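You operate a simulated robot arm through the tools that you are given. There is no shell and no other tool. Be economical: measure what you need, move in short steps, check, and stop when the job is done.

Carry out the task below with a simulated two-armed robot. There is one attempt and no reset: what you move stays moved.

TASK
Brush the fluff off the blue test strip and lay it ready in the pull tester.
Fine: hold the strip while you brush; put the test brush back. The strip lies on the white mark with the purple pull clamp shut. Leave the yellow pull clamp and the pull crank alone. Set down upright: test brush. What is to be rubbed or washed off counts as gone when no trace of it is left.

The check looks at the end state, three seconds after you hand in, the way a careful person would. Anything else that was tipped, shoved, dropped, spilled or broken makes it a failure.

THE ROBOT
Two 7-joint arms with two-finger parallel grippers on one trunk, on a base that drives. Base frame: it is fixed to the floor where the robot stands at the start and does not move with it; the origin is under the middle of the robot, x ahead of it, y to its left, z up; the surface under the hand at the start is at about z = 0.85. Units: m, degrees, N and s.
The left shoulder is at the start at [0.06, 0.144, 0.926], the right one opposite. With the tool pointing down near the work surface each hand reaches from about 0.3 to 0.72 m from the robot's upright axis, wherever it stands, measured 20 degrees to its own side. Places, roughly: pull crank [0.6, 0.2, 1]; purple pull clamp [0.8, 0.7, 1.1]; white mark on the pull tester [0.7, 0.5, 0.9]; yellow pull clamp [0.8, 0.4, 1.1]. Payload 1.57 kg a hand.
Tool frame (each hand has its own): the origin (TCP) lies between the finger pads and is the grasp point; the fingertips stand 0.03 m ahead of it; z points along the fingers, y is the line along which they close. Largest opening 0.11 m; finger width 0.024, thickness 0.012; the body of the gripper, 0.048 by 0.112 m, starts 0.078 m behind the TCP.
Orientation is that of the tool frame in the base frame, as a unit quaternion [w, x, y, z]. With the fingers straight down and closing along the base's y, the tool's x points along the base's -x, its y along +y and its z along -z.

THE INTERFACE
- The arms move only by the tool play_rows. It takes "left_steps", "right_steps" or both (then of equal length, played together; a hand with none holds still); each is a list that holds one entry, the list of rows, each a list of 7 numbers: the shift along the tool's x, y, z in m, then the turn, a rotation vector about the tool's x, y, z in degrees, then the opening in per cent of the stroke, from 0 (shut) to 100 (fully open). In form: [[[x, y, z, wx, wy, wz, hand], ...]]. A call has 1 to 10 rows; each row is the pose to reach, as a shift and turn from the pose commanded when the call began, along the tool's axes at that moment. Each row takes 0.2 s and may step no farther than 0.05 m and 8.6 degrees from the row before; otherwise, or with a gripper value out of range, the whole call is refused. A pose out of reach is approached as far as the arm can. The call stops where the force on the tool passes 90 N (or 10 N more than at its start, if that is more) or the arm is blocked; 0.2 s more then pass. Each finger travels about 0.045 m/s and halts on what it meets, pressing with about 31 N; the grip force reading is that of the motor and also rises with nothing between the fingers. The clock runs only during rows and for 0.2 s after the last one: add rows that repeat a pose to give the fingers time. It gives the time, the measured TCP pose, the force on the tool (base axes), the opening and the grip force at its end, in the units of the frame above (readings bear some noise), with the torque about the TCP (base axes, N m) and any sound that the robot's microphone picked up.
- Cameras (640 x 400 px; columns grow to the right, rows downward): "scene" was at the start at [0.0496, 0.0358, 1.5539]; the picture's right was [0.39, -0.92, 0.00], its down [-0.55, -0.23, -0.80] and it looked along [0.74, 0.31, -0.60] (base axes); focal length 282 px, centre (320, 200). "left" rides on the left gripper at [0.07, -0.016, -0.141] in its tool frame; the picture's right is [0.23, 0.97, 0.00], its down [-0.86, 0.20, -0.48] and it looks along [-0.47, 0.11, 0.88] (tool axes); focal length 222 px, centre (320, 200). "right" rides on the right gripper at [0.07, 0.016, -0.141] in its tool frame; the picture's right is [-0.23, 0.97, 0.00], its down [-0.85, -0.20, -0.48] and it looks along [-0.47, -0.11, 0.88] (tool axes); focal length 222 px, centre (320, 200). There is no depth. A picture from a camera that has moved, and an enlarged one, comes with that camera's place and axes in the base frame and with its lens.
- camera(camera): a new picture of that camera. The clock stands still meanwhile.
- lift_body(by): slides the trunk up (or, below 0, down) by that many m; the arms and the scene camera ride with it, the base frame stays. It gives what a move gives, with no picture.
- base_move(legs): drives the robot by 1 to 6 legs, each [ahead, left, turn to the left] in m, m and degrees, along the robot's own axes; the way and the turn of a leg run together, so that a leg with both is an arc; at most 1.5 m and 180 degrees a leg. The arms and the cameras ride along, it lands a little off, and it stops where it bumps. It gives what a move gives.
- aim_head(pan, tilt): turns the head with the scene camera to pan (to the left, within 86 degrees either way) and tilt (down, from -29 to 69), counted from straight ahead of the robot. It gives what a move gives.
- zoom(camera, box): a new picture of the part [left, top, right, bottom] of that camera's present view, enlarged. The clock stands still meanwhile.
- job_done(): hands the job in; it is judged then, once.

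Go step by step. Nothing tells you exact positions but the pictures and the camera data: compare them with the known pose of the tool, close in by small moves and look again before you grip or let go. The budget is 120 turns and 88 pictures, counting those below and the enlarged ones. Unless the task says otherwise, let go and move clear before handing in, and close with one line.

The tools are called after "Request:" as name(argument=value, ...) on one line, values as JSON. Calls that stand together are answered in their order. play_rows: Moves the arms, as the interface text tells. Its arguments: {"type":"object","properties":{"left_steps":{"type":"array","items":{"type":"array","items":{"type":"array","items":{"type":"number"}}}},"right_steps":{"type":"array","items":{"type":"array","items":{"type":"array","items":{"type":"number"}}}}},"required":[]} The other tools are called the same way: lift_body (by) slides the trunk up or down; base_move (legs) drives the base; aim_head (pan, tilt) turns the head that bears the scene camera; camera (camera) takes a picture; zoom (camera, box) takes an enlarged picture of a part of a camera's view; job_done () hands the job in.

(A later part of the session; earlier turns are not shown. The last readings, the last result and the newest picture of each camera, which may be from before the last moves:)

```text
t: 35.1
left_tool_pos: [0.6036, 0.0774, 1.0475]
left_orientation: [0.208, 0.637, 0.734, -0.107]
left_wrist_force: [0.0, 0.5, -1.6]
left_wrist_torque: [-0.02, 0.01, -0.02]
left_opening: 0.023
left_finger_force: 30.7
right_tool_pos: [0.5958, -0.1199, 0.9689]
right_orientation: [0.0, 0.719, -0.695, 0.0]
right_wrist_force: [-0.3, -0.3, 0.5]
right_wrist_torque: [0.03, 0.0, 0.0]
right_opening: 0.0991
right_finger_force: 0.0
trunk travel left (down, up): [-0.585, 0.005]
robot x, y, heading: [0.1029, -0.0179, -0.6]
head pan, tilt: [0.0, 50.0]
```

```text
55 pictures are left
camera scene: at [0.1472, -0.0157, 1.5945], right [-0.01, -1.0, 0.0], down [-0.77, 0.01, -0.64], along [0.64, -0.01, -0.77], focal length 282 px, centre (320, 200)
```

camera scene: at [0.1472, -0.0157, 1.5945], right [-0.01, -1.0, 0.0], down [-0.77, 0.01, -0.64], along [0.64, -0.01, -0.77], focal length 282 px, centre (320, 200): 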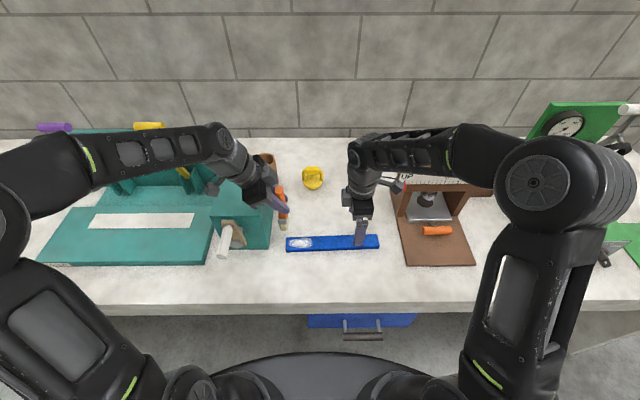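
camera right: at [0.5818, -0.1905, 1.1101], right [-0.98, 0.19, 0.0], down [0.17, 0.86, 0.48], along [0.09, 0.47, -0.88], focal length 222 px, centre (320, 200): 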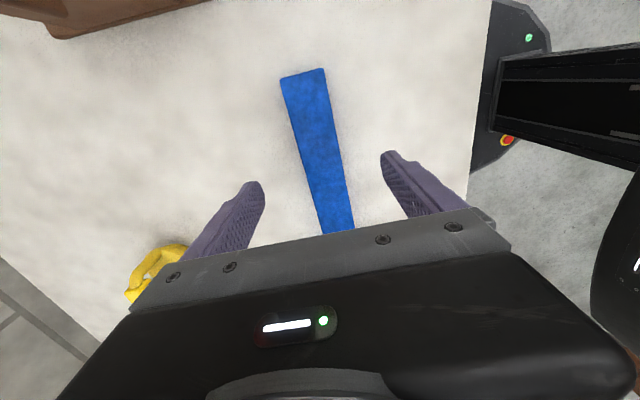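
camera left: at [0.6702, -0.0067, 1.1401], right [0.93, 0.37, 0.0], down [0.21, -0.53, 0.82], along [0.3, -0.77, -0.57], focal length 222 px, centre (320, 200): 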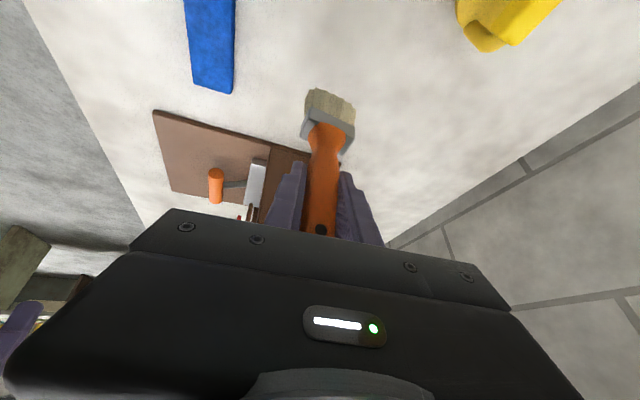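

Aligned over the strip. I lower to z≈0.884 and grip.

Request:
play_rows(right_steps=[[[0, 0, 0.03, 0, 0, 0, 80], [0, 0, 0.06, 0, 0, 0, 80], [0, 0, 0.08, 0, 0, 0, 70], [0, 0, 0.085, 0, 0, 0, 60], [0, 0, 0.085, 0, 0, 0, 45], [0, 0, 0.085, 0, 0, 0, 35], [0, 0, 0.085, 0, 0, 0, 20], [0, 0, 0.085, 0, 0, 0, 20], [0, 0, 0.085, 0, 0, 0, 20], [0, 0, 0.085, 0, 0, 0, 20]]])

Request:
zoom(camera="scene", box=[260, 190, 420, 290])

```text
t: 37.3
left_tool_pos: [0.6017, 0.0791, 1.0468]
left_orientation: [0.206, 0.638, 0.734, -0.108]
left_wrist_force: [-1.1, 0.6, -1.2]
left_wrist_torque: [0.0, -0.01, -0.02]
left_opening: 0.0231
left_finger_force: 30.9
right_tool_pos: [0.5955, -0.1225, 0.8867]
right_orientation: [-0.001, 0.72, -0.694, 0.001]
right_wrist_force: [-0.5, -0.2, 0.1]
right_wrist_torque: [-0.06, -0.03, -0.02]
right_opening: 0.0438
right_finger_force: 30.5
trunk travel left (down, up): [-0.585, 0.005]
robot x, y, heading: [0.1017, -0.0187, -0.6]
head pan, tilt: [0.0, 50.0]
```

```text
4.00 times, centred on (340, 240) of scene
camera zoom: at [0.1461, -0.0164, 1.5945], right [-0.01, -1.0, 0.0], down [-0.77, 0.01, -0.64], along [0.64, -0.01, -0.77], focal length 1128 px, centre (240, 40)
```

zoom: 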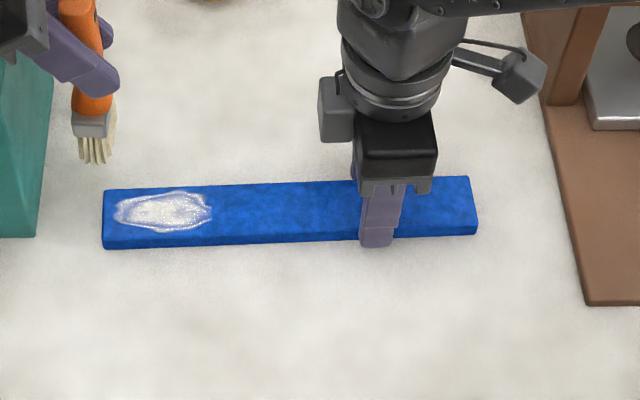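

The strip is held. Now the brush goes over the right edge of the fluff and down to near contact.

Request:
play_rows(left_steps=[[[-0.014, -0.007, 0.029, 0, 0, 0, 0], [-0.028, -0.014, 0.058, 0, 0, 0, 0], [-0.042, -0.02, 0.088, 0, 0, 0, 0], [-0.0378, -0.0207, 0.097, 0, 0, 0, 0]]])

Request:
zoom(camera="scene", box=[260, 190, 420, 290])

```text
t: 38.3
left_tool_pos: [0.6011, -0.003, 0.9783]
left_orientation: [0.211, 0.637, 0.733, -0.107]
left_wrist_force: [-3.8, -1.5, 28.4]
left_wrist_torque: [-0.26, 0.81, -0.05]
left_opening: 0.0236
left_finger_force: 30.6
right_tool_pos: [0.5955, -0.1214, 0.8871]
right_orientation: [0.0, 0.719, -0.695, 0.002]
right_wrist_force: [4.6, 1.6, -12.8]
right_wrist_torque: [0.09, -0.23, -0.59]
right_opening: 0.044
right_finger_force: 31.5
trunk travel left (down, up): [-0.585, 0.005]
robot x, y, heading: [0.0985, -0.0171, -0.6]
head pan, tilt: [0.0, 50.0]
```

```text
4.00 times, centred on (340, 240) of scene
camera zoom: at [0.1451, -0.0168, 1.5949], right [-0.01, -1.0, 0.0], down [-0.77, 0.01, -0.64], along [0.64, -0.01, -0.77], focal length 1128 px, centre (240, 40)
```

zoom: 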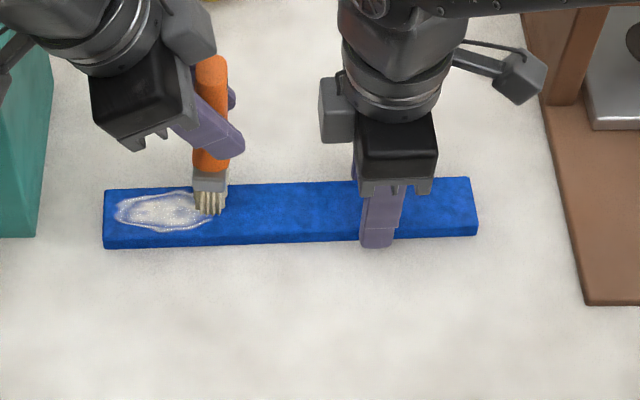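

Contact is made (28 N), so I ease off 1.5 mm and stroke along the fluff and back.

Request:
play_rows(left_steps=[[[0.0208, 0.0032, -0.0116, 0, 0, 0, 0], [0.0423, 0.0066, -0.0218, 0, 0, 0, 0], [0.0638, 0.0098, -0.032, 0, 0, 0, 0], [0.0692, 0.0106, -0.0346, 0, 0, 0, 0], [0.0705, -0.0012, -0.0366, 0, 0, 0, 0], [0.0651, -0.002, -0.034, 0, 0, 0, 0], [0.0436, -0.0052, -0.0238, 0, 0, 0, 0], [0.0221, -0.0086, -0.0136, 0, 0, 0, 0], [0.0006, -0.0116, -0.0033, 0, 0, 0, 0], [-0.002, 0.012, 0.0007, 0, 0, 0, 0]]])

Request:
zoom(camera="scene", box=[260, 190, 420, 290])

```text
t: 40.5
left_tool_pos: [0.6146, 0.0006, 0.9759]
left_orientation: [0.205, 0.638, 0.735, -0.107]
left_wrist_force: [0.2, -1.0, -1.5]
left_wrist_torque: [0.01, 0.0, -0.02]
left_opening: 0.0233
left_finger_force: 30.9
right_tool_pos: [0.5968, -0.1212, 0.8867]
right_orientation: [0.0, 0.72, -0.694, 0.001]
right_wrist_force: [-0.3, -0.3, 0.4]
right_wrist_torque: [-0.03, -0.01, 0.01]
right_opening: 0.0439
right_finger_force: 31.0
trunk travel left (down, up): [-0.585, 0.005]
robot x, y, heading: [0.1017, -0.0177, -0.6]
head pan, tilt: [0.0, 50.0]
```

```text
4.00 times, centred on (340, 240) of scene
camera zoom: at [0.1465, -0.0162, 1.5945], right [-0.01, -1.0, 0.0], down [-0.77, 0.01, -0.64], along [0.64, -0.01, -0.77], focal length 1128 px, centre (240, 40)
```

zoom: 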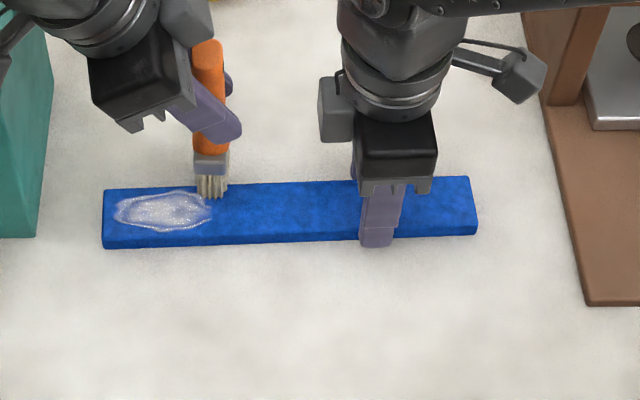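

The fluff faded only a bit; contact was lost as the brush slid up in the grip. I press 4 mm lower and sweep again.

Request:
play_rows(left_steps=[[[0.0018, -0.0004, 0.0036, 0, 0, 0, 0], [0.0233, 0.0026, -0.0067, 0, 0, 0, 0], [0.0448, 0.006, -0.0169, 0, 0, 0, 0], [0.0663, 0.0092, -0.0271, 0, 0, 0, 0], [0.0748, -0.0015, -0.0326, 0, 0, 0, 0], [0.0676, -0.0026, -0.0291, 0, 0, 0, 0], [0.0461, -0.0058, -0.0189, 0, 0, 0, 0], [0.0246, -0.0092, -0.0087, 0, 0, 0, 0], [0.0031, -0.0122, 0.0016, 0, 0, 0, 0], [0.0043, -0.0239, -0.0005, 0, 0, 0, 0]]])

Request:
zoom(camera="scene", box=[260, 190, 420, 290])

```text
t: 42.7
left_tool_pos: [0.5888, -0.0006, 0.973]
left_orientation: [0.208, 0.637, 0.734, -0.108]
left_wrist_force: [1.5, -1.1, 5.0]
left_wrist_torque: [0.03, -0.03, 0.0]
left_opening: 0.0228
left_finger_force: 31.2
right_tool_pos: [0.596, -0.1207, 0.8861]
right_orientation: [0.001, 0.721, -0.693, 0.001]
right_wrist_force: [-2.4, -0.2, -0.9]
right_wrist_torque: [0.26, -0.06, 0.17]
right_opening: 0.0438
right_finger_force: 31.0
trunk travel left (down, up): [-0.585, 0.005]
robot x, y, heading: [0.1033, -0.0176, -0.8]
head pan, tilt: [0.0, 50.0]
```

```text
4.00 times, centred on (340, 240) of scene
camera zoom: at [0.1456, -0.0165, 1.5944], right [-0.01, -1.0, 0.0], down [-0.77, 0.01, -0.64], along [0.64, -0.01, -0.77], focal length 1128 px, centre (240, 40)
```

zoom: 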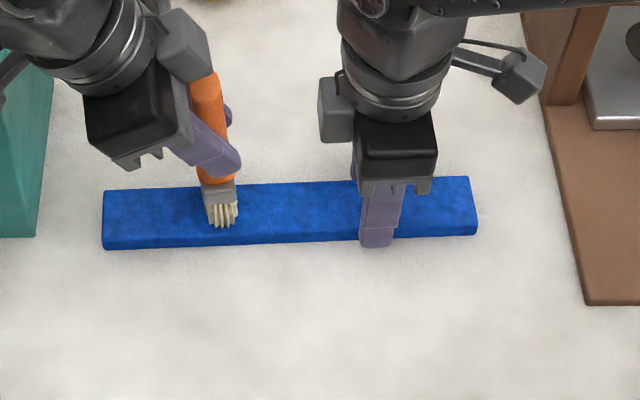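

The fluff looks gone. One more pass along the near side to be sure, then lift the brush and inspect.

Request:
play_rows(left_steps=[[[0.0215, 0.003, -0.0103, 0, 0, 0, 0], [0.043, 0.0064, -0.0205, 0, 0, 0, 0], [0.0645, 0.0096, -0.0307, 0, 0, 0, 0], [0.0573, 0.0112, -0.0457, 0, 0, 0, 0], [0.0417, 0.0149, -0.077, 0, 0, 0, 0], [0.035, 0.017, -0.094, 0, 0, 0, 0]]])

Request:
zoom(camera="scene", box=[270, 220, 350, 270])

Request:
zoom(camera="scene", box=[230, 150, 390, 250])

Request:
camera(camera="left")

```text
t: 44.1
left_tool_pos: [0.5856, 0.0739, 1.0429]
left_orientation: [0.207, 0.638, 0.734, -0.107]
left_wrist_force: [1.2, -0.4, 0.0]
left_wrist_torque: [-0.01, 0.0, 0.0]
left_opening: 0.0232
left_finger_force: 30.8
right_tool_pos: [0.5968, -0.1211, 0.8874]
right_orientation: [0.0, 0.72, -0.694, 0.002]
right_wrist_force: [0.4, -1.7, 1.0]
right_wrist_torque: [0.27, 0.06, 0.03]
right_opening: 0.0439
right_finger_force: 31.0
trunk travel left (down, up): [-0.585, 0.005]
robot x, y, heading: [0.0998, -0.0204, -0.2]
head pan, tilt: [0.0, 50.0]
```

```text
8.00 times, centred on (310, 245) of scene
camera zoom: at [0.1459, -0.0165, 1.5945], right [-0.01, -1.0, 0.0], down [-0.77, 0.01, -0.64], along [0.64, -0.01, -0.77], focal length 2256 px, centre (400, -160)
```

zoom: 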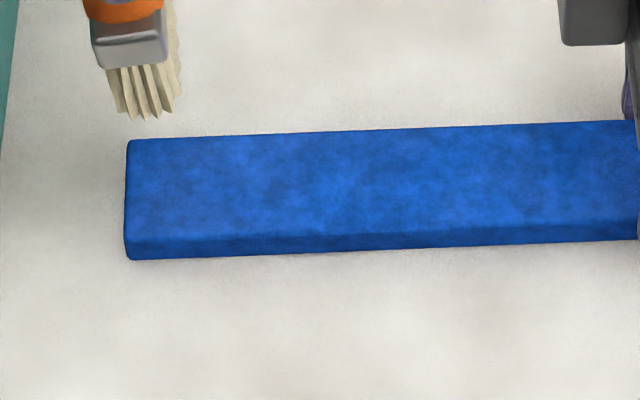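

```text
4.00 times, centred on (310, 200) of scene
camera zoom: at [0.1459, -0.0165, 1.5945], right [-0.01, -1.0, 0.0], down [-0.77, 0.01, -0.64], along [0.64, -0.01, -0.77], focal length 1128 px, centre (360, 200)
```

zoom: 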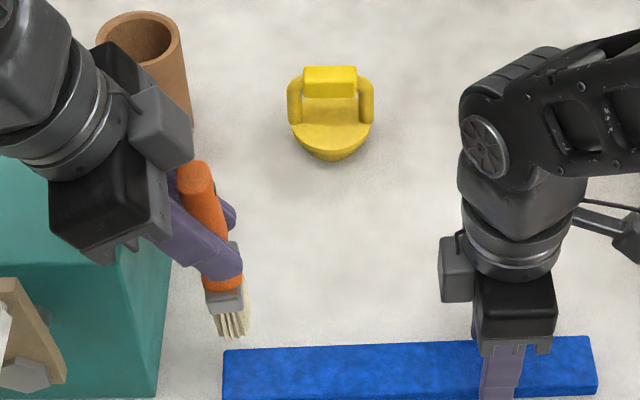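

```text
48 pictures are left
camera left: at [0.5404, 0.1943, 1.1364], right [0.93, 0.36, 0.0], down [0.2, -0.53, 0.82], along [0.3, -0.77, -0.57], focal length 222 px, centre (320, 200)
```

left: 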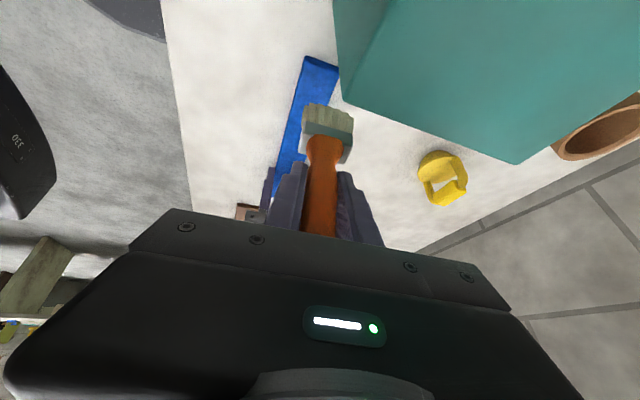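

The strip is clean. The right hand releases, rises and retreats before I carry the brush back.

Request:
play_rows(right_steps=[[[0, 0, 0, 0, 0, 0, 70], [0, 0, 0, 0, 0, 0, 70], [0, 0, 0, 0, 0, 0, 70], [0, 0, -0.04, 0, 0, 0, 70], [0, 0, -0.085, 0, 0, 0, 70], [0.035, 0.035, -0.1, 0, 0, 0, 70], [0.065, 0.07, -0.12, 0, 0, 0, 70], [0.095, 0.105, -0.14, 0, 0, 0, 70], [0.125, 0.14, -0.16, 0, 0, 0, 70], [0.155, 0.173, -0.18, 0, 0, 0, 70]]])

Request:
base_move(legs=[[0, -0.23, 0]])

Request:
camera(camera="scene")

```text
refused: row 6 steps farther than a row can; nothing moved
```

```text
t: 45.5
left_tool_pos: [0.5853, -0.0858, 1.0426]
left_orientation: [0.208, 0.635, 0.737, -0.107]
left_wrist_force: [-0.9, 0.2, -0.6]
left_wrist_torque: [0.0, -0.03, 0.0]
left_opening: 0.023
left_finger_force: 31.2
right_tool_pos: [0.5952, -0.2582, 0.8905]
right_orientation: [-0.018, 0.724, -0.689, -0.01]
right_wrist_force: [0.5, 4.0, -2.1]
right_wrist_torque: [0.06, -0.09, -0.1]
right_opening: 0.0445
right_finger_force: 30.9
trunk travel left (down, up): [-0.585, 0.005]
robot x, y, heading: [0.0962, -0.18, -0.2]
head pan, tilt: [0.0, 50.0]
stopped in leg 1: the force on the tool passed its limit at 114 N (the readings are from after the stop); the commanded pose is now the measured one
```

```text
47 pictures are left
camera scene: at [0.1446, -0.1795, 1.5946], right [0.0, -1.0, 0.0], down [-0.77, 0.0, -0.64], along [0.64, 0.0, -0.77], focal length 282 px, centre (320, 200)
```

scene: 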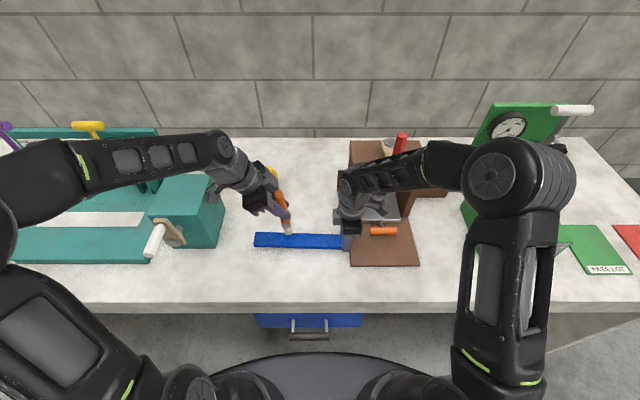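

That was my mistake: the refused arm move was followed by the base drive, which dragged the strip until it met the press. I check what happened.

Request:
zoom(camera="scene", box=[240, 190, 440, 290])

Request:
camera(camera="right")

```text
3.20 times, centred on (340, 240) of scene
camera zoom: at [0.1446, -0.1795, 1.5946], right [0.0, -1.0, 0.0], down [-0.77, 0.0, -0.64], along [0.64, 0.0, -0.77], focal length 902 px, centre (256, 72)
```

zoom: 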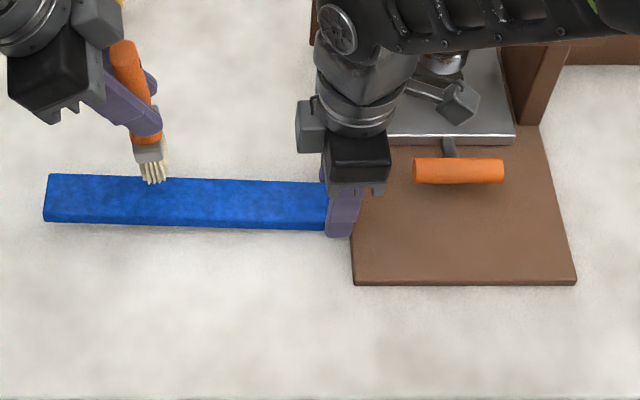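

```text
45 pictures are left
camera right: at [0.5799, -0.3334, 1.0282], right [-0.98, 0.18, 0.0], down [0.15, 0.84, 0.51], along [0.09, 0.51, -0.86], focal length 222 px, centre (320, 200)
```

right: 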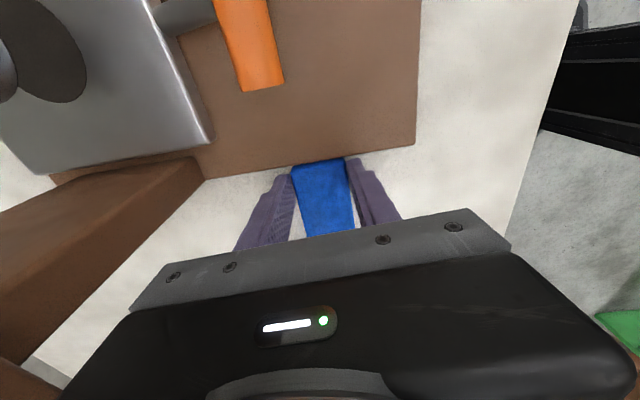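

Luckily the press did not move (its front corner is still at (0.52,-0.2685)); the strip just slid and rests at y from 0.02 to -0.26. I open the right hand and lift it away.

Request:
play_rows(right_steps=[[[0, 0, 0, 0, 0, 0, 60], [0, 0, 0, 0, 0, 0, 70], [0, 0, 0, 0, 0, 0, 70], [0, 0, 0, 0, 0, 0, 70], [0, 0, -0.03, 0, 0, 0, 70], [0, 0, -0.07, 0, 0, 0, 70], [0, 0, -0.11, 0, 0, 0, 70]]])

Request:
camera(camera="scene")

```text
t: 47.1
left_tool_pos: [0.5838, -0.0865, 1.0419]
left_orientation: [0.208, 0.635, 0.736, -0.107]
left_wrist_force: [0.9, 0.0, -1.0]
left_wrist_torque: [-0.01, 0.0, 0.0]
left_opening: 0.0232
left_finger_force: 31.3
right_tool_pos: [0.5934, -0.2611, 0.9996]
right_orientation: [-0.017, 0.725, -0.689, -0.01]
right_wrist_force: [-0.3, 0.6, 0.8]
right_wrist_torque: [0.04, -0.03, 0.01]
right_opening: 0.0769
right_finger_force: 0.0
trunk travel left (down, up): [-0.585, 0.005]
robot x, y, heading: [0.1036, -0.1801, -0.2]
head pan, tilt: [0.0, 50.0]
```

```text
44 pictures are left
camera scene: at [0.1436, -0.1802, 1.5945], right [0.0, -1.0, 0.0], down [-0.77, 0.0, -0.64], along [0.64, 0.0, -0.77], focal length 282 px, centre (320, 200)
```

scene: 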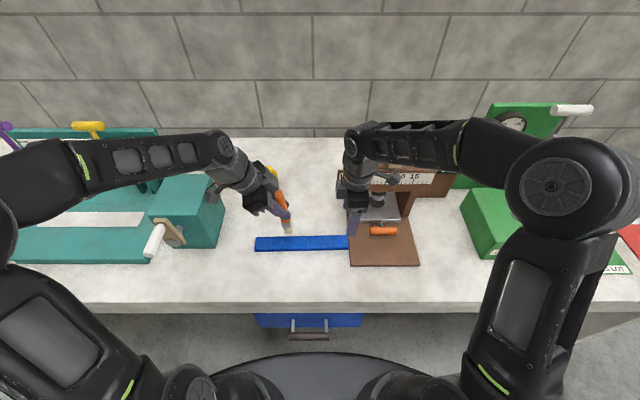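

Request:
play_rows(right_steps=[[[0.026, 0.0246, -0.0157, 0, 0, 0, 70], [0.052, 0.049, -0.0314, 0, 0, 0, 70], [0.078, 0.0737, -0.047, 0, 0, 0, 70], [0.104, 0.0983, -0.063, 0, 0, 0, 70], [0.13, 0.123, -0.079, 0, 0, 0, 70], [0.156, 0.1474, -0.094, 0, 0, 0, 70], [0.182, 0.172, -0.11, 0, 0, 0, 70]]])

```text
t: 48.7
left_tool_pos: [0.5844, -0.087, 1.0437]
left_orientation: [0.207, 0.636, 0.736, -0.106]
left_wrist_force: [0.5, 1.1, -0.1]
left_wrist_torque: [-0.01, 0.02, -0.01]
left_opening: 0.0233
left_finger_force: 31.1
right_tool_pos: [0.4263, -0.4591, 1.1023]
right_orientation: [-0.018, 0.724, -0.689, -0.01]
right_wrist_force: [1.0, -0.2, 0.2]
right_wrist_torque: [0.03, 0.0, 0.02]
right_opening: 0.0767
right_finger_force: 0.1
trunk travel left (down, up): [-0.585, 0.005]
robot x, y, heading: [0.0947, -0.1804, -0.2]
head pan, tilt: [0.0, 50.0]
```

Request:
base_move(legs=[[0, -0.07, 0]])

Request:
play_rows(left_steps=[[[0.0022, 0.027, 0.001, 0, 1, 0, 0], [0.0044, 0.054, 0.002, 0, 2, 0, 0], [0.0066, 0.081, 0.004, 0, 3, 0, 0], [0.0088, 0.108, 0.005, 0, 4, 0, 0], [0.011, 0.136, 0.006, 0, 5, 0, 0]]])

Request:
aim_head(pan=0, tilt=40)

Request:
zoom(camera="scene", box=[220, 120, 420, 245])

Request:
camera(camera="left")

```text
t: 49.8
left_tool_pos: [0.584, -0.1583, 1.0427]
left_orientation: [0.207, 0.636, 0.736, -0.105]
left_wrist_force: [-1.1, -0.1, -0.9]
left_wrist_torque: [0.03, 0.02, 0.04]
left_opening: 0.0232
left_finger_force: 30.9
right_tool_pos: [0.4275, -0.5314, 1.1021]
right_orientation: [-0.018, 0.724, -0.69, -0.01]
right_wrist_force: [0.7, -0.8, 0.8]
right_wrist_torque: [0.07, 0.02, -0.02]
right_opening: 0.0769
right_finger_force: 0.0
trunk travel left (down, up): [-0.585, 0.005]
robot x, y, heading: [0.0999, -0.2529, -0.1]
head pan, tilt: [0.0, 50.0]
```

```text
t: 51.0
left_tool_pos: [0.7183, -0.1264, 1.0447]
left_orientation: [0.176, 0.639, 0.744, -0.079]
left_wrist_force: [0.4, -1.2, -0.3]
left_wrist_torque: [0.04, 0.03, 0.0]
left_opening: 0.023
left_finger_force: 30.5
right_tool_pos: [0.4273, -0.5307, 1.1023]
right_orientation: [-0.018, 0.723, -0.69, -0.01]
right_wrist_force: [0.2, 0.1, 0.8]
right_wrist_torque: [-0.01, -0.01, -0.04]
right_opening: 0.0769
right_finger_force: 0.1
trunk travel left (down, up): [-0.585, 0.005]
robot x, y, heading: [0.0958, -0.2496, -0.2]
head pan, tilt: [0.0, 50.0]
```

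```text
t: 51.7
left_tool_pos: [0.7163, -0.1256, 1.0462]
left_orientation: [0.176, 0.639, 0.744, -0.078]
left_wrist_force: [-0.6, -0.5, -1.1]
left_wrist_torque: [-0.01, 0.02, -0.02]
left_opening: 0.0231
left_finger_force: 30.7
right_tool_pos: [0.4271, -0.5302, 1.1019]
right_orientation: [-0.018, 0.724, -0.689, -0.009]
right_wrist_force: [0.5, -0.6, -0.9]
right_wrist_torque: [0.02, -0.03, -0.01]
right_opening: 0.0769
right_finger_force: 0.1
trunk travel left (down, up): [-0.585, 0.005]
robot x, y, heading: [0.0989, -0.2531, -0.1]
head pan, tilt: [0.0, 40.0]
```

```text
3.20 times, centred on (320, 182) of scene
camera zoom: at [0.1524, -0.2509, 1.6086], right [0.0, -1.0, 0.0], down [-0.64, 0.0, -0.77], along [0.77, 0.0, -0.64], focal length 902 px, centre (320, 256)
```

zoom: 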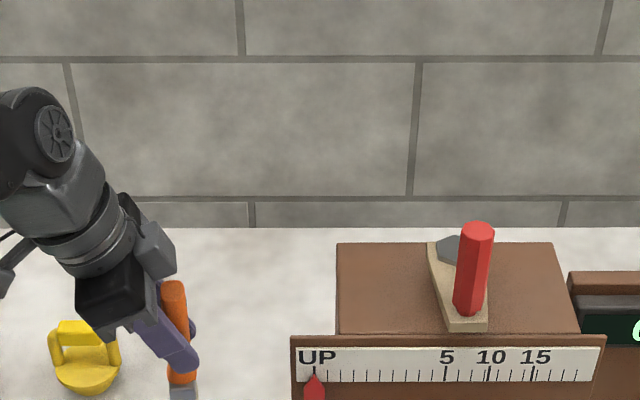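

```text
42 pictures are left
camera left: at [0.6704, -0.0158, 1.1491], right [0.93, 0.37, 0.02], down [0.22, -0.59, 0.77], along [0.3, -0.71, -0.63], focal length 222 px, centre (320, 200)
```

left: 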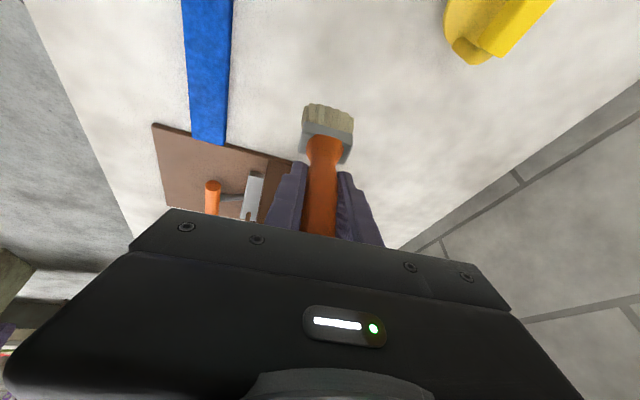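

Request:
zoom(camera="scene", box=[240, 190, 340, 270])

```text
5.00 times, centred on (290, 230) of scene
camera zoom: at [0.1524, -0.2509, 1.6086], right [0.0, -1.0, 0.0], down [-0.64, 0.0, -0.77], along [0.77, 0.0, -0.64], focal length 1410 px, centre (470, 50)
```

zoom: 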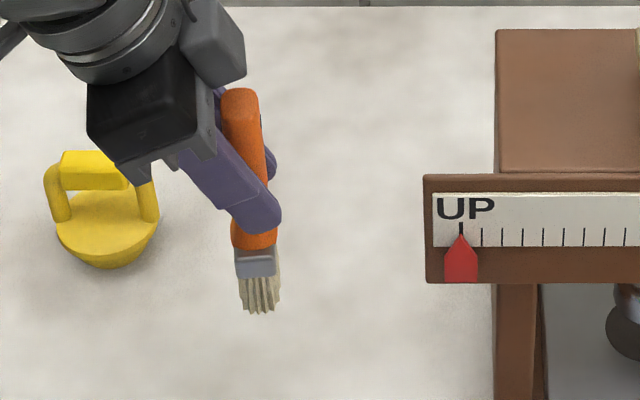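

The brush now hangs upright (only the same handle lean as at first). I lower it at its old spot to just above the bench.

Request:
play_rows(left_steps=[[[-0.0165, -0.0085, 0.031, 0, 0, 0, 0], [-0.033, -0.017, 0.062, 0, 0, 0, 0], [-0.0495, -0.0256, 0.093, 0, 0, 0, 0], [-0.0466, -0.0265, 0.1004, 0, 0, 0, 0]]])

Request:
zoom(camera="scene", box=[240, 200, 360, 280])

```text
t: 52.7
left_tool_pos: [0.7124, -0.2077, 0.9673]
left_orientation: [0.176, 0.64, 0.744, -0.079]
left_wrist_force: [-0.1, 0.9, -0.6]
left_wrist_torque: [-0.04, 0.0, -0.02]
left_opening: 0.0229
left_finger_force: 31.4
right_tool_pos: [0.4287, -0.5296, 1.1018]
right_orientation: [-0.018, 0.724, -0.69, -0.01]
right_wrist_force: [-0.7, -0.1, 0.0]
right_wrist_torque: [0.0, -0.01, 0.0]
right_opening: 0.0769
right_finger_force: 0.1
trunk travel left (down, up): [-0.585, 0.005]
robot x, y, heading: [0.1003, -0.2529, -0.4]
head pan, tilt: [0.0, 40.0]
```

```text
5.00 times, centred on (300, 240) of scene
camera zoom: at [0.1522, -0.2503, 1.6087], right [0.0, -1.0, 0.0], down [-0.64, 0.0, -0.77], along [0.77, 0.0, -0.64], focal length 1410 px, centre (420, 0)
```

zoom: 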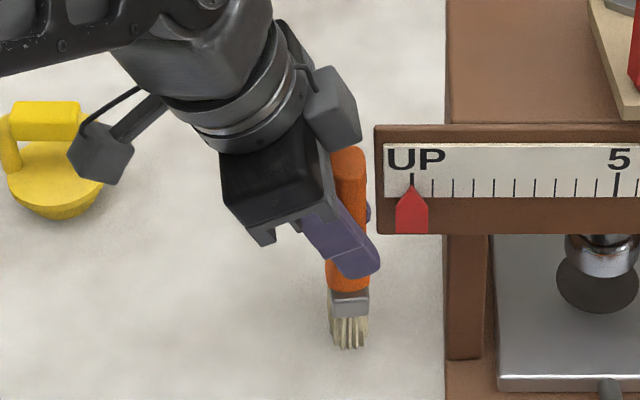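

Request:
play_rows(left_steps=[[[0.0008, -0.0002, 0.0019, 0, 0, 0, 0], [0.0014, -0.0004, 0.0037, 0, 0, 0, 0], [0.0018, -0.0005, 0.0046, 0, 0, 0, 0]]])

```text
t: 53.5
left_tool_pos: [0.7122, -0.2086, 0.9639]
left_orientation: [0.176, 0.639, 0.744, -0.079]
left_wrist_force: [0.3, 0.4, -0.2]
left_wrist_torque: [0.04, 0.01, -0.01]
left_opening: 0.023
left_finger_force: 31.0
right_tool_pos: [0.4271, -0.5305, 1.1024]
right_orientation: [-0.017, 0.724, -0.689, -0.009]
right_wrist_force: [0.3, -0.2, 0.1]
right_wrist_torque: [-0.03, 0.01, -0.03]
right_opening: 0.0769
right_finger_force: 0.0
trunk travel left (down, up): [-0.585, 0.005]
robot x, y, heading: [0.0968, -0.2559, -0.0]
head pan, tilt: [0.0, 40.0]
```

Request:
play_rows(left_steps=[[[0.0007, -0.0002, 0.0018, 0, 0, 0, 0], [0.0014, -0.0004, 0.0037, 0, 0, 0, 0]]])

```text
t: 54.1
left_tool_pos: [0.7129, -0.2081, 0.959]
left_orientation: [0.175, 0.639, 0.745, -0.079]
left_wrist_force: [-0.4, 0.5, -1.4]
left_wrist_torque: [0.01, -0.02, 0.0]
left_opening: 0.0232
left_finger_force: 30.7
right_tool_pos: [0.4274, -0.5313, 1.1017]
right_orientation: [-0.018, 0.724, -0.69, -0.01]
right_wrist_force: [0.8, 0.1, 1.7]
right_wrist_torque: [0.02, -0.01, 0.0]
right_opening: 0.077
right_finger_force: 0.1
trunk travel left (down, up): [-0.585, 0.005]
robot x, y, heading: [0.0994, -0.2507, -0.3]
head pan, tilt: [0.0, 40.0]
```

Request:
play_rows(left_steps=[[[0.0007, -0.0002, 0.0018, 0, 0, 0, 0], [0.0011, -0.0003, 0.0028, 0, 0, 0, 0]]])

Request:
zoom(camera="scene", box=[270, 225, 350, 275])

```text
t: 54.7
left_tool_pos: [0.7144, -0.2087, 0.9583]
left_orientation: [0.175, 0.64, 0.744, -0.079]
left_wrist_force: [0.7, 0.3, -0.2]
left_wrist_torque: [0.03, 0.0, 0.0]
left_opening: 0.0229
left_finger_force: 31.0
right_tool_pos: [0.427, -0.5301, 1.1021]
right_orientation: [-0.018, 0.724, -0.689, -0.01]
right_wrist_force: [-0.7, -0.4, 0.2]
right_wrist_torque: [-0.01, -0.03, 0.03]
right_opening: 0.0769
right_finger_force: 0.1
trunk travel left (down, up): [-0.585, 0.005]
robot x, y, heading: [0.098, -0.2518, -0.2]
head pan, tilt: [0.0, 40.0]
```

```text
8.00 times, centred on (310, 250) of scene
camera zoom: at [0.1524, -0.251, 1.6087], right [0.0, -1.0, 0.0], down [-0.64, 0.0, -0.77], along [0.77, 0.0, -0.64], focal length 2256 px, centre (400, -200)
```

zoom: 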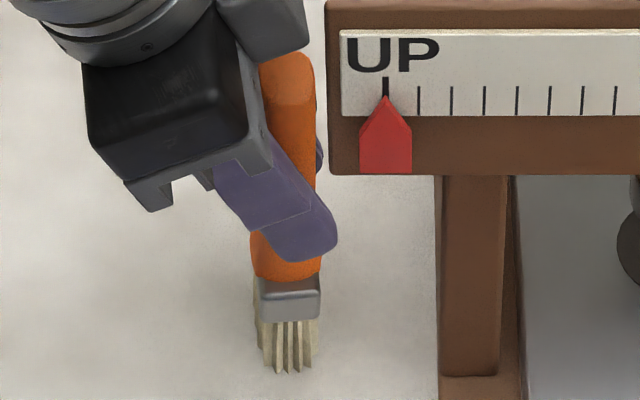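

Request:
play_rows(left_steps=[[[0.0004, -0.0001, 0.001, 0, 0, 0, 0], [0.0008, -0.0002, 0.002, 0, 0, 0, 0], [0.0008, -0.0002, 0.002, 0, 0, 0, 0]]])

```text
t: 55.5
left_tool_pos: [0.7141, -0.209, 0.9574]
left_orientation: [0.176, 0.639, 0.744, -0.078]
left_wrist_force: [0.2, 3.0, 12.3]
left_wrist_torque: [0.08, 0.22, -0.06]
left_opening: 0.0232
left_finger_force: 31.4
right_tool_pos: [0.4272, -0.5302, 1.1018]
right_orientation: [-0.018, 0.724, -0.689, -0.01]
right_wrist_force: [1.1, -0.4, -0.3]
right_wrist_torque: [0.01, -0.03, 0.02]
right_opening: 0.077
right_finger_force: 0.1
trunk travel left (down, up): [-0.585, 0.005]
robot x, y, heading: [0.0994, -0.254, -0.2]
head pan, tilt: [0.0, 40.0]
```

Contact with the bench (12 N). I open slowly.

Request:
play_rows(left_steps=[[[-0.0002, 0, -0.0006, 0, 0, 0, 0], [-0.0002, 0, -0.0006, 0, 0, 0, 24], [-0.0002, 0, -0.0006, 0, 0, 0, 28], [-0.0002, 0, -0.0006, 0, 0, 0, 36], [-0.0002, 0, -0.0006, 0, 0, 0, 60], [-0.0002, 0, -0.0006, 0, 0, 0, 80], [-0.0002, 0, -0.0006, 0, 0, 0, 100], [-0.0002, 0, -0.0006, 0, 0, 0, 100]]])

Request:
camera(camera="left")

```text
t: 57.3
left_tool_pos: [0.712, -0.2084, 0.9554]
left_orientation: [0.175, 0.639, 0.745, -0.079]
left_wrist_force: [-0.3, -0.6, 0.1]
left_wrist_torque: [0.0, 0.01, -0.01]
left_opening: 0.11
left_finger_force: 0.1
right_tool_pos: [0.4261, -0.5302, 1.102]
right_orientation: [-0.018, 0.724, -0.69, -0.01]
right_wrist_force: [0.5, 0.4, -0.3]
right_wrist_torque: [0.01, -0.01, 0.0]
right_opening: 0.0771
right_finger_force: 0.1
trunk travel left (down, up): [-0.585, 0.005]
robot x, y, heading: [0.099, -0.2491, -0.2]
head pan, tilt: [0.0, 40.0]
```

```text
38 pictures are left
camera left: at [0.6669, -0.0988, 1.059], right [0.93, 0.37, 0.02], down [0.22, -0.59, 0.77], along [0.3, -0.71, -0.63], focal length 222 px, centre (320, 200)
```

left: 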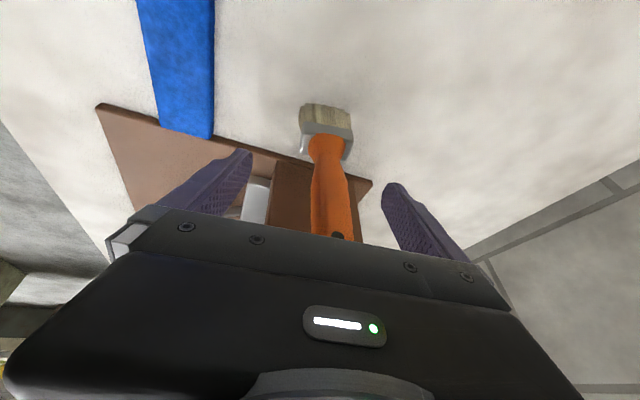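

The brush stands by itself. I draw the hand back along its fingers and verify.

Request:
play_rows(left_steps=[[[0, 0, -0.02, 0, 0, 0, 100], [0, 0, -0.04, 0, 0, 0, 100], [0, 0, -0.07, 0, 0, 0, 100], [0, 0, -0.1, 0, 0, 0, 100], [0.03, 0, -0.12, 0, 0, 0, 100]]])

Request:
zoom(camera="scene", box=[220, 170, 420, 295])

```text
t: 58.5
left_tool_pos: [0.6896, -0.1387, 1.0541]
left_orientation: [0.176, 0.64, 0.744, -0.078]
left_wrist_force: [-0.8, -0.3, -0.2]
left_wrist_torque: [0.03, -0.01, -0.04]
left_opening: 0.11
left_finger_force: 0.0
right_tool_pos: [0.4259, -0.5292, 1.1037]
right_orientation: [-0.018, 0.724, -0.69, -0.01]
right_wrist_force: [-0.3, 0.7, 0.6]
right_wrist_torque: [-0.03, -0.01, 0.01]
right_opening: 0.0771
right_finger_force: 0.1
trunk travel left (down, up): [-0.585, 0.005]
robot x, y, heading: [0.0984, -0.2535, -0.2]
head pan, tilt: [0.0, 40.0]
```

```text
3.20 times, centred on (320, 232) of scene
camera zoom: at [0.1518, -0.2496, 1.6087], right [0.0, -1.0, 0.0], down [-0.64, 0.0, -0.77], along [0.77, 0.0, -0.64], focal length 902 px, centre (320, 96)
```

zoom: 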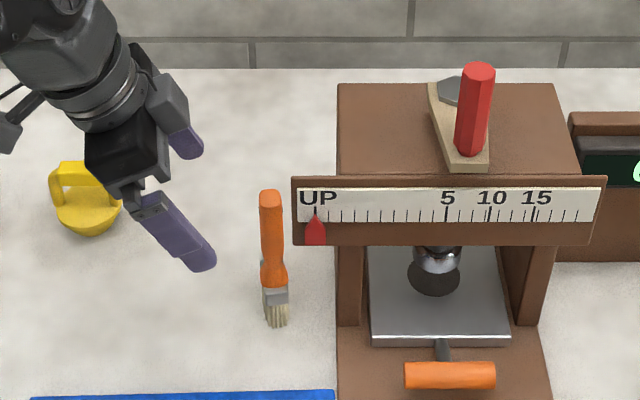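

The brush is back, upright, in its place. Now the left hand straightens and moves above the strip's centre, about (0.603,-0.119).

Request:
play_rows(left_steps=[[[0.0156, -0.0229, 0.0165, 2.1, 5.2, 2.7, 100], [0.0312, -0.0457, 0.033, 4.2, 10.4, 5.5, 100], [0.0469, -0.0686, 0.0497, 6.3, 15.5, 8.2, 100], [0.0625, -0.0915, 0.0662, 8.4, 20.7, 11, 90]]])

Request:
aim_head(pan=10, tilt=50)

Request:
camera(camera="scene")

Request:
camera(camera="left")

```text
t: 59.5
left_tool_pos: [0.6031, -0.1225, 0.9608]
left_orientation: [-0.002, 0.722, 0.692, 0.001]
left_wrist_force: [-0.7, 0.3, 0.0]
left_wrist_torque: [0.01, -0.02, -0.02]
left_opening: 0.0989
left_finger_force: 0.0
right_tool_pos: [0.4263, -0.5301, 1.1013]
right_orientation: [-0.018, 0.724, -0.689, -0.011]
right_wrist_force: [-1.5, 0.4, 0.2]
right_wrist_torque: [0.03, -0.03, -0.01]
right_opening: 0.0769
right_finger_force: 0.0
trunk travel left (down, up): [-0.585, 0.005]
robot x, y, heading: [0.0978, -0.2537, -0.3]
head pan, tilt: [0.0, 40.0]
```

```text
t: 60.2
left_tool_pos: [0.6052, -0.1217, 0.9623]
left_orientation: [-0.001, 0.722, 0.692, 0.0]
left_wrist_force: [1.1, 0.4, -0.2]
left_wrist_torque: [0.03, 0.0, 0.0]
left_opening: 0.0991
left_finger_force: 0.1
right_tool_pos: [0.427, -0.5308, 1.1008]
right_orientation: [-0.018, 0.724, -0.69, -0.011]
right_wrist_force: [-0.4, -0.2, 0.0]
right_wrist_torque: [0.0, -0.01, 0.01]
right_opening: 0.0769
right_finger_force: 0.0
trunk travel left (down, up): [-0.585, 0.005]
robot x, y, heading: [0.0992, -0.2486, -0.1]
head pan, tilt: [10.0, 50.0]
```

```text
36 pictures are left
camera scene: at [0.1432, -0.2377, 1.5946], right [0.17, -0.99, 0.0], down [-0.75, -0.13, -0.64], along [0.63, 0.11, -0.77], focal length 282 px, centre (320, 200)
```

scene: 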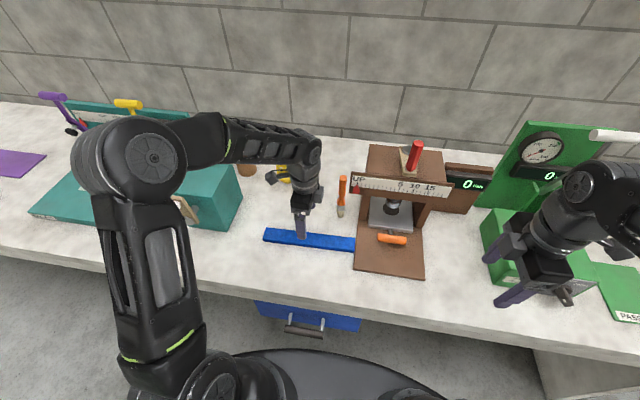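

```text
35 pictures are left
camera left: at [0.5909, -0.0519, 1.1031], right [0.98, 0.18, 0.0], down [0.16, -0.86, 0.48], along [0.09, -0.47, -0.88], focal length 222 px, centre (320, 200)
```

left: 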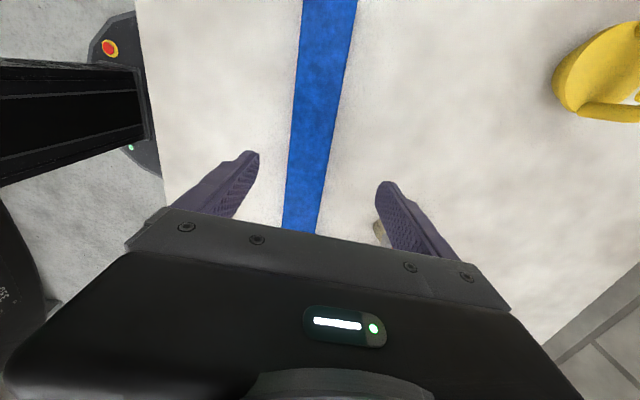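

Strip is between the fingers. Lower to z≈0.884, grip and lift a little.

Request:
play_rows(left_steps=[[[0, 0, 0.035, 0, 0, 0, 80], [0, 0, 0.065, 0, 0, 0, 75], [0, 0, 0.077, 0, 0, 0, 70], [0, 0, 0.077, 0, 0, 0, 50], [0, 0, 0.077, 0, 0, 0, 40], [0, 0, 0.077, 0, 0, 0, 20], [0, 0, 0.077, 0, 0, 0, 0], [0, 0, 0.077, 0, 0, 0, 0], [0, 0, 0.07, 0, 0, 0, 0], [0, 0, 0.035, 0, 0, 0, 0]]])

Request:
camera(camera="scene")

Request:
camera(camera="left")

```text
t: 62.4
left_tool_pos: [0.6022, -0.1195, 0.9282]
left_orientation: [-0.002, 0.722, 0.692, 0.001]
left_wrist_force: [0.3, 0.2, -1.0]
left_wrist_torque: [0.01, -0.01, -0.04]
left_opening: 0.0439
left_finger_force: 30.7
right_tool_pos: [0.4278, -0.5302, 1.1021]
right_orientation: [-0.018, 0.724, -0.69, -0.01]
right_wrist_force: [-0.1, 0.8, 0.0]
right_wrist_torque: [0.03, 0.0, 0.0]
right_opening: 0.0771
right_finger_force: 0.1
trunk travel left (down, up): [-0.585, 0.005]
robot x, y, heading: [0.0971, -0.2529, -0.0]
head pan, tilt: [10.0, 50.0]
```

```text
34 pictures are left
camera scene: at [0.1423, -0.2376, 1.5945], right [0.17, -0.99, 0.0], down [-0.75, -0.13, -0.64], along [0.63, 0.11, -0.77], focal length 282 px, centre (320, 200)
```

scene: 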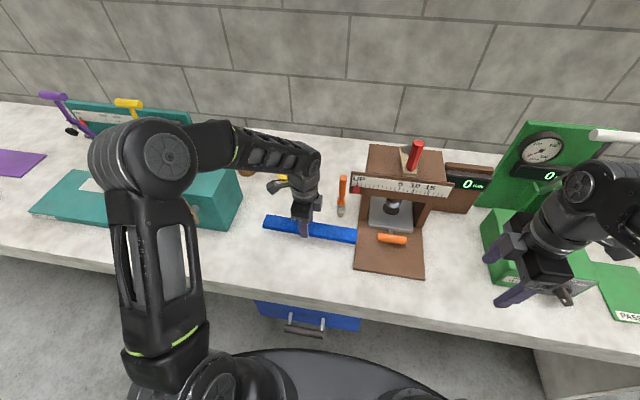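

```text
33 pictures are left
camera left: at [0.5899, -0.0497, 1.069], right [0.98, 0.18, 0.0], down [0.16, -0.86, 0.48], along [0.09, -0.47, -0.88], focal length 222 px, centre (320, 200)
```

left: 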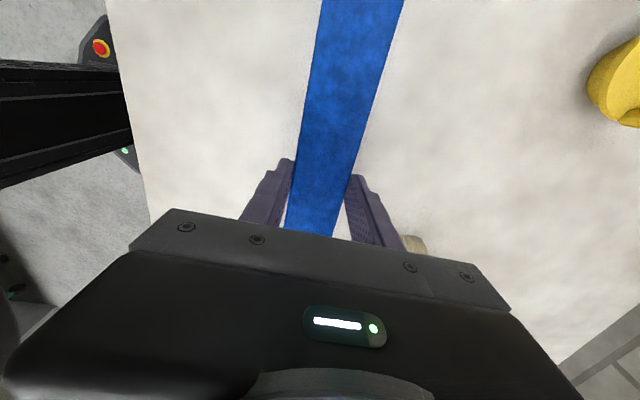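

The strip is lifted level, gripped at its centre. I raise it, back off, drive left to the tester, and look from a distance.

Request:
play_rows(left_steps=[[[0, 0, -0.04, 0, 0, 0, 0], [0, 0, -0.08, 0, 0, 0, 0], [0, 0, -0.12, 0, 0, 0, 0], [0, 0, -0.15, 0, 0, 0, 0]]])

Request:
base_move(legs=[[-0.3, 0, 0]])

Request:
base_move(legs=[[0, 0.62, 0]])

Request:
aim_head(pan=0, tilt=35)

Request:
camera(camera="scene")

```text
t: 63.4
left_tool_pos: [0.6038, -0.1202, 1.0773]
left_orientation: [-0.002, 0.723, 0.691, 0.001]
left_wrist_force: [-0.3, 0.2, -0.1]
left_wrist_torque: [0.03, -0.01, 0.0]
left_opening: 0.044
left_finger_force: 30.5
right_tool_pos: [0.4278, -0.5314, 1.1025]
right_orientation: [-0.018, 0.724, -0.689, -0.011]
right_wrist_force: [-0.2, -0.1, 0.4]
right_wrist_torque: [0.03, 0.02, -0.01]
right_opening: 0.077
right_finger_force: 0.0
trunk travel left (down, up): [-0.585, 0.005]
robot x, y, heading: [0.0988, -0.2513, -0.0]
head pan, tilt: [10.0, 50.0]
```

```text
t: 65.5
left_tool_pos: [0.302, -0.121, 1.0771]
left_orientation: [-0.001, 0.723, 0.691, 0.001]
left_wrist_force: [0.6, 0.0, -0.2]
left_wrist_torque: [0.01, -0.01, 0.0]
left_opening: 0.044
left_finger_force: 30.8
right_tool_pos: [0.1233, -0.531, 1.1017]
right_orientation: [-0.018, 0.723, -0.691, -0.01]
right_wrist_force: [-0.5, -0.1, 0.2]
right_wrist_torque: [-0.01, -0.02, 0.02]
right_opening: 0.077
right_finger_force: 0.1
trunk travel left (down, up): [-0.585, 0.005]
robot x, y, heading: [-0.2025, -0.2517, -0.4]
head pan, tilt: [10.0, 50.0]
```

```text
t: 68.9
left_tool_pos: [0.306, 0.494, 1.076]
left_orientation: [-0.002, 0.723, 0.69, 0.0]
left_wrist_force: [-0.1, -1.1, -0.8]
left_wrist_torque: [-0.02, 0.01, -0.04]
left_opening: 0.044
left_finger_force: 30.8
right_tool_pos: [0.128, 0.0845, 1.1019]
right_orientation: [-0.017, 0.723, -0.691, -0.009]
right_wrist_force: [0.6, -0.4, 0.3]
right_wrist_torque: [0.0, -0.01, 0.0]
right_opening: 0.0771
right_finger_force: 0.0
trunk travel left (down, up): [-0.585, 0.005]
robot x, y, heading: [-0.2017, 0.3621, -0.6]
head pan, tilt: [10.0, 50.0]
```

```text
t: 69.7
left_tool_pos: [0.3059, 0.4923, 1.0759]
left_orientation: [-0.002, 0.724, 0.69, 0.0]
left_wrist_force: [-0.8, 0.0, -0.9]
left_wrist_torque: [0.01, -0.01, -0.01]
left_opening: 0.0439
left_finger_force: 31.1
right_tool_pos: [0.1282, 0.0834, 1.1022]
right_orientation: [-0.018, 0.723, -0.691, -0.01]
right_wrist_force: [-0.3, 0.8, -0.3]
right_wrist_torque: [0.0, 0.03, 0.0]
right_opening: 0.0773
right_finger_force: 0.0
trunk travel left (down, up): [-0.585, 0.005]
robot x, y, heading: [-0.2002, 0.3584, -0.6]
head pan, tilt: [0.0, 35.0]
```

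```text
32 pictures are left
camera scene: at [-0.143, 0.3637, 1.6162], right [-0.01, -1.0, 0.0], down [-0.57, 0.0, -0.82], along [0.82, 0.0, -0.57], focal length 282 px, centre (320, 200)
```

scene: 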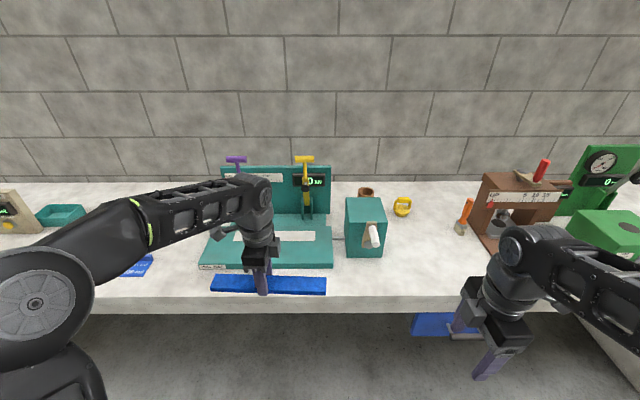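

Request:
zoom(camera="scene", box=[190, 140, 400, 300])

Request:
zoom(camera="scene", box=[430, 180, 500, 250])

```text
2.50 times, centred on (295, 220) of scene
camera zoom: at [-0.143, 0.3637, 1.6162], right [-0.01, -1.0, 0.0], down [-0.57, 0.0, -0.82], along [0.82, 0.0, -0.57], focal length 705 px, centre (382, 150)
```

zoom: 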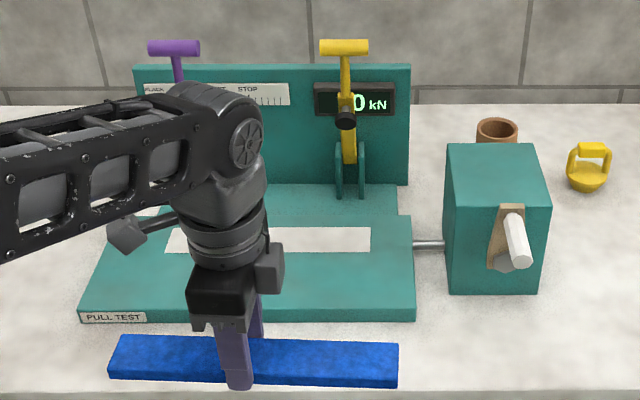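

```text
5.71 times, centred on (465, 215) of scene
camera zoom: at [-0.143, 0.3637, 1.6162], right [-0.01, -1.0, 0.0], down [-0.57, 0.0, -0.82], along [0.82, 0.0, -0.57], focal length 1611 px, centre (-509, 114)
```

zoom: 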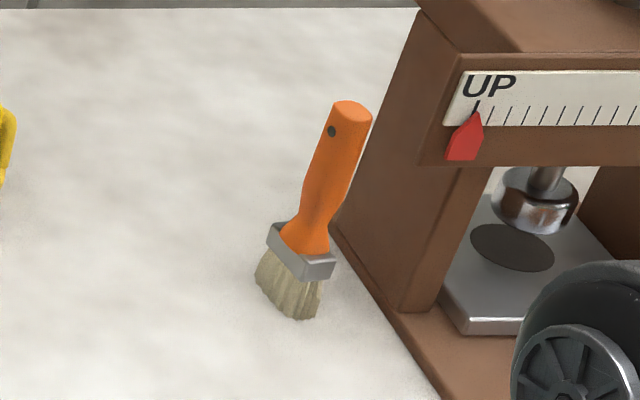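

The brush stands upright in perspective. The mark spans x 0.638–0.696, y 0.374–0.688 at z≈0.881; both clamp handles are up at z≈1.165. I drive forward and check the strip above the mark.

Request:
base_move(legs=[[0.3, 0, 0.5]])

Request:
camera(camera="left")

```text
t: 71.7
left_tool_pos: [0.6018, 0.4967, 1.0757]
left_orientation: [-0.001, 0.72, 0.694, 0.0]
left_wrist_force: [0.3, 0.0, -0.3]
left_wrist_torque: [-0.02, 0.02, -0.04]
left_opening: 0.044
left_finger_force: 31.4
right_tool_pos: [0.4271, 0.0855, 1.1019]
right_orientation: [-0.018, 0.726, -0.687, -0.01]
right_wrist_force: [0.8, 1.1, 0.5]
right_wrist_torque: [0.01, 0.01, 0.02]
right_opening: 0.0773
right_finger_force: 0.1
trunk travel left (down, up): [-0.585, 0.005]
robot x, y, heading: [0.0984, 0.3627, -0.0]
head pan, tilt: [0.0, 35.0]
```

```text
29 pictures are left
camera left: at [0.5894, 0.5671, 1.2172], right [0.98, 0.19, 0.0], down [0.17, -0.86, 0.48], along [0.09, -0.47, -0.88], focal length 222 px, centre (320, 200)
```

left: 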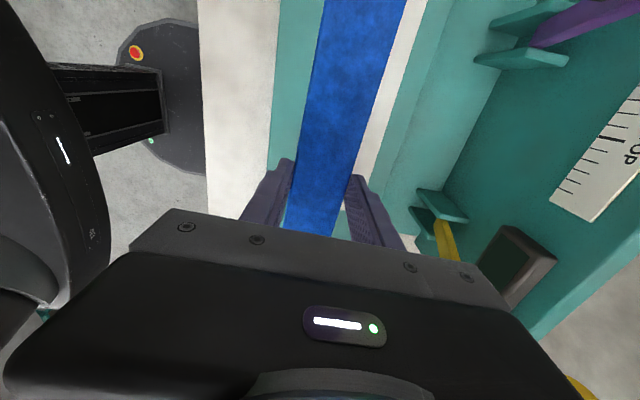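

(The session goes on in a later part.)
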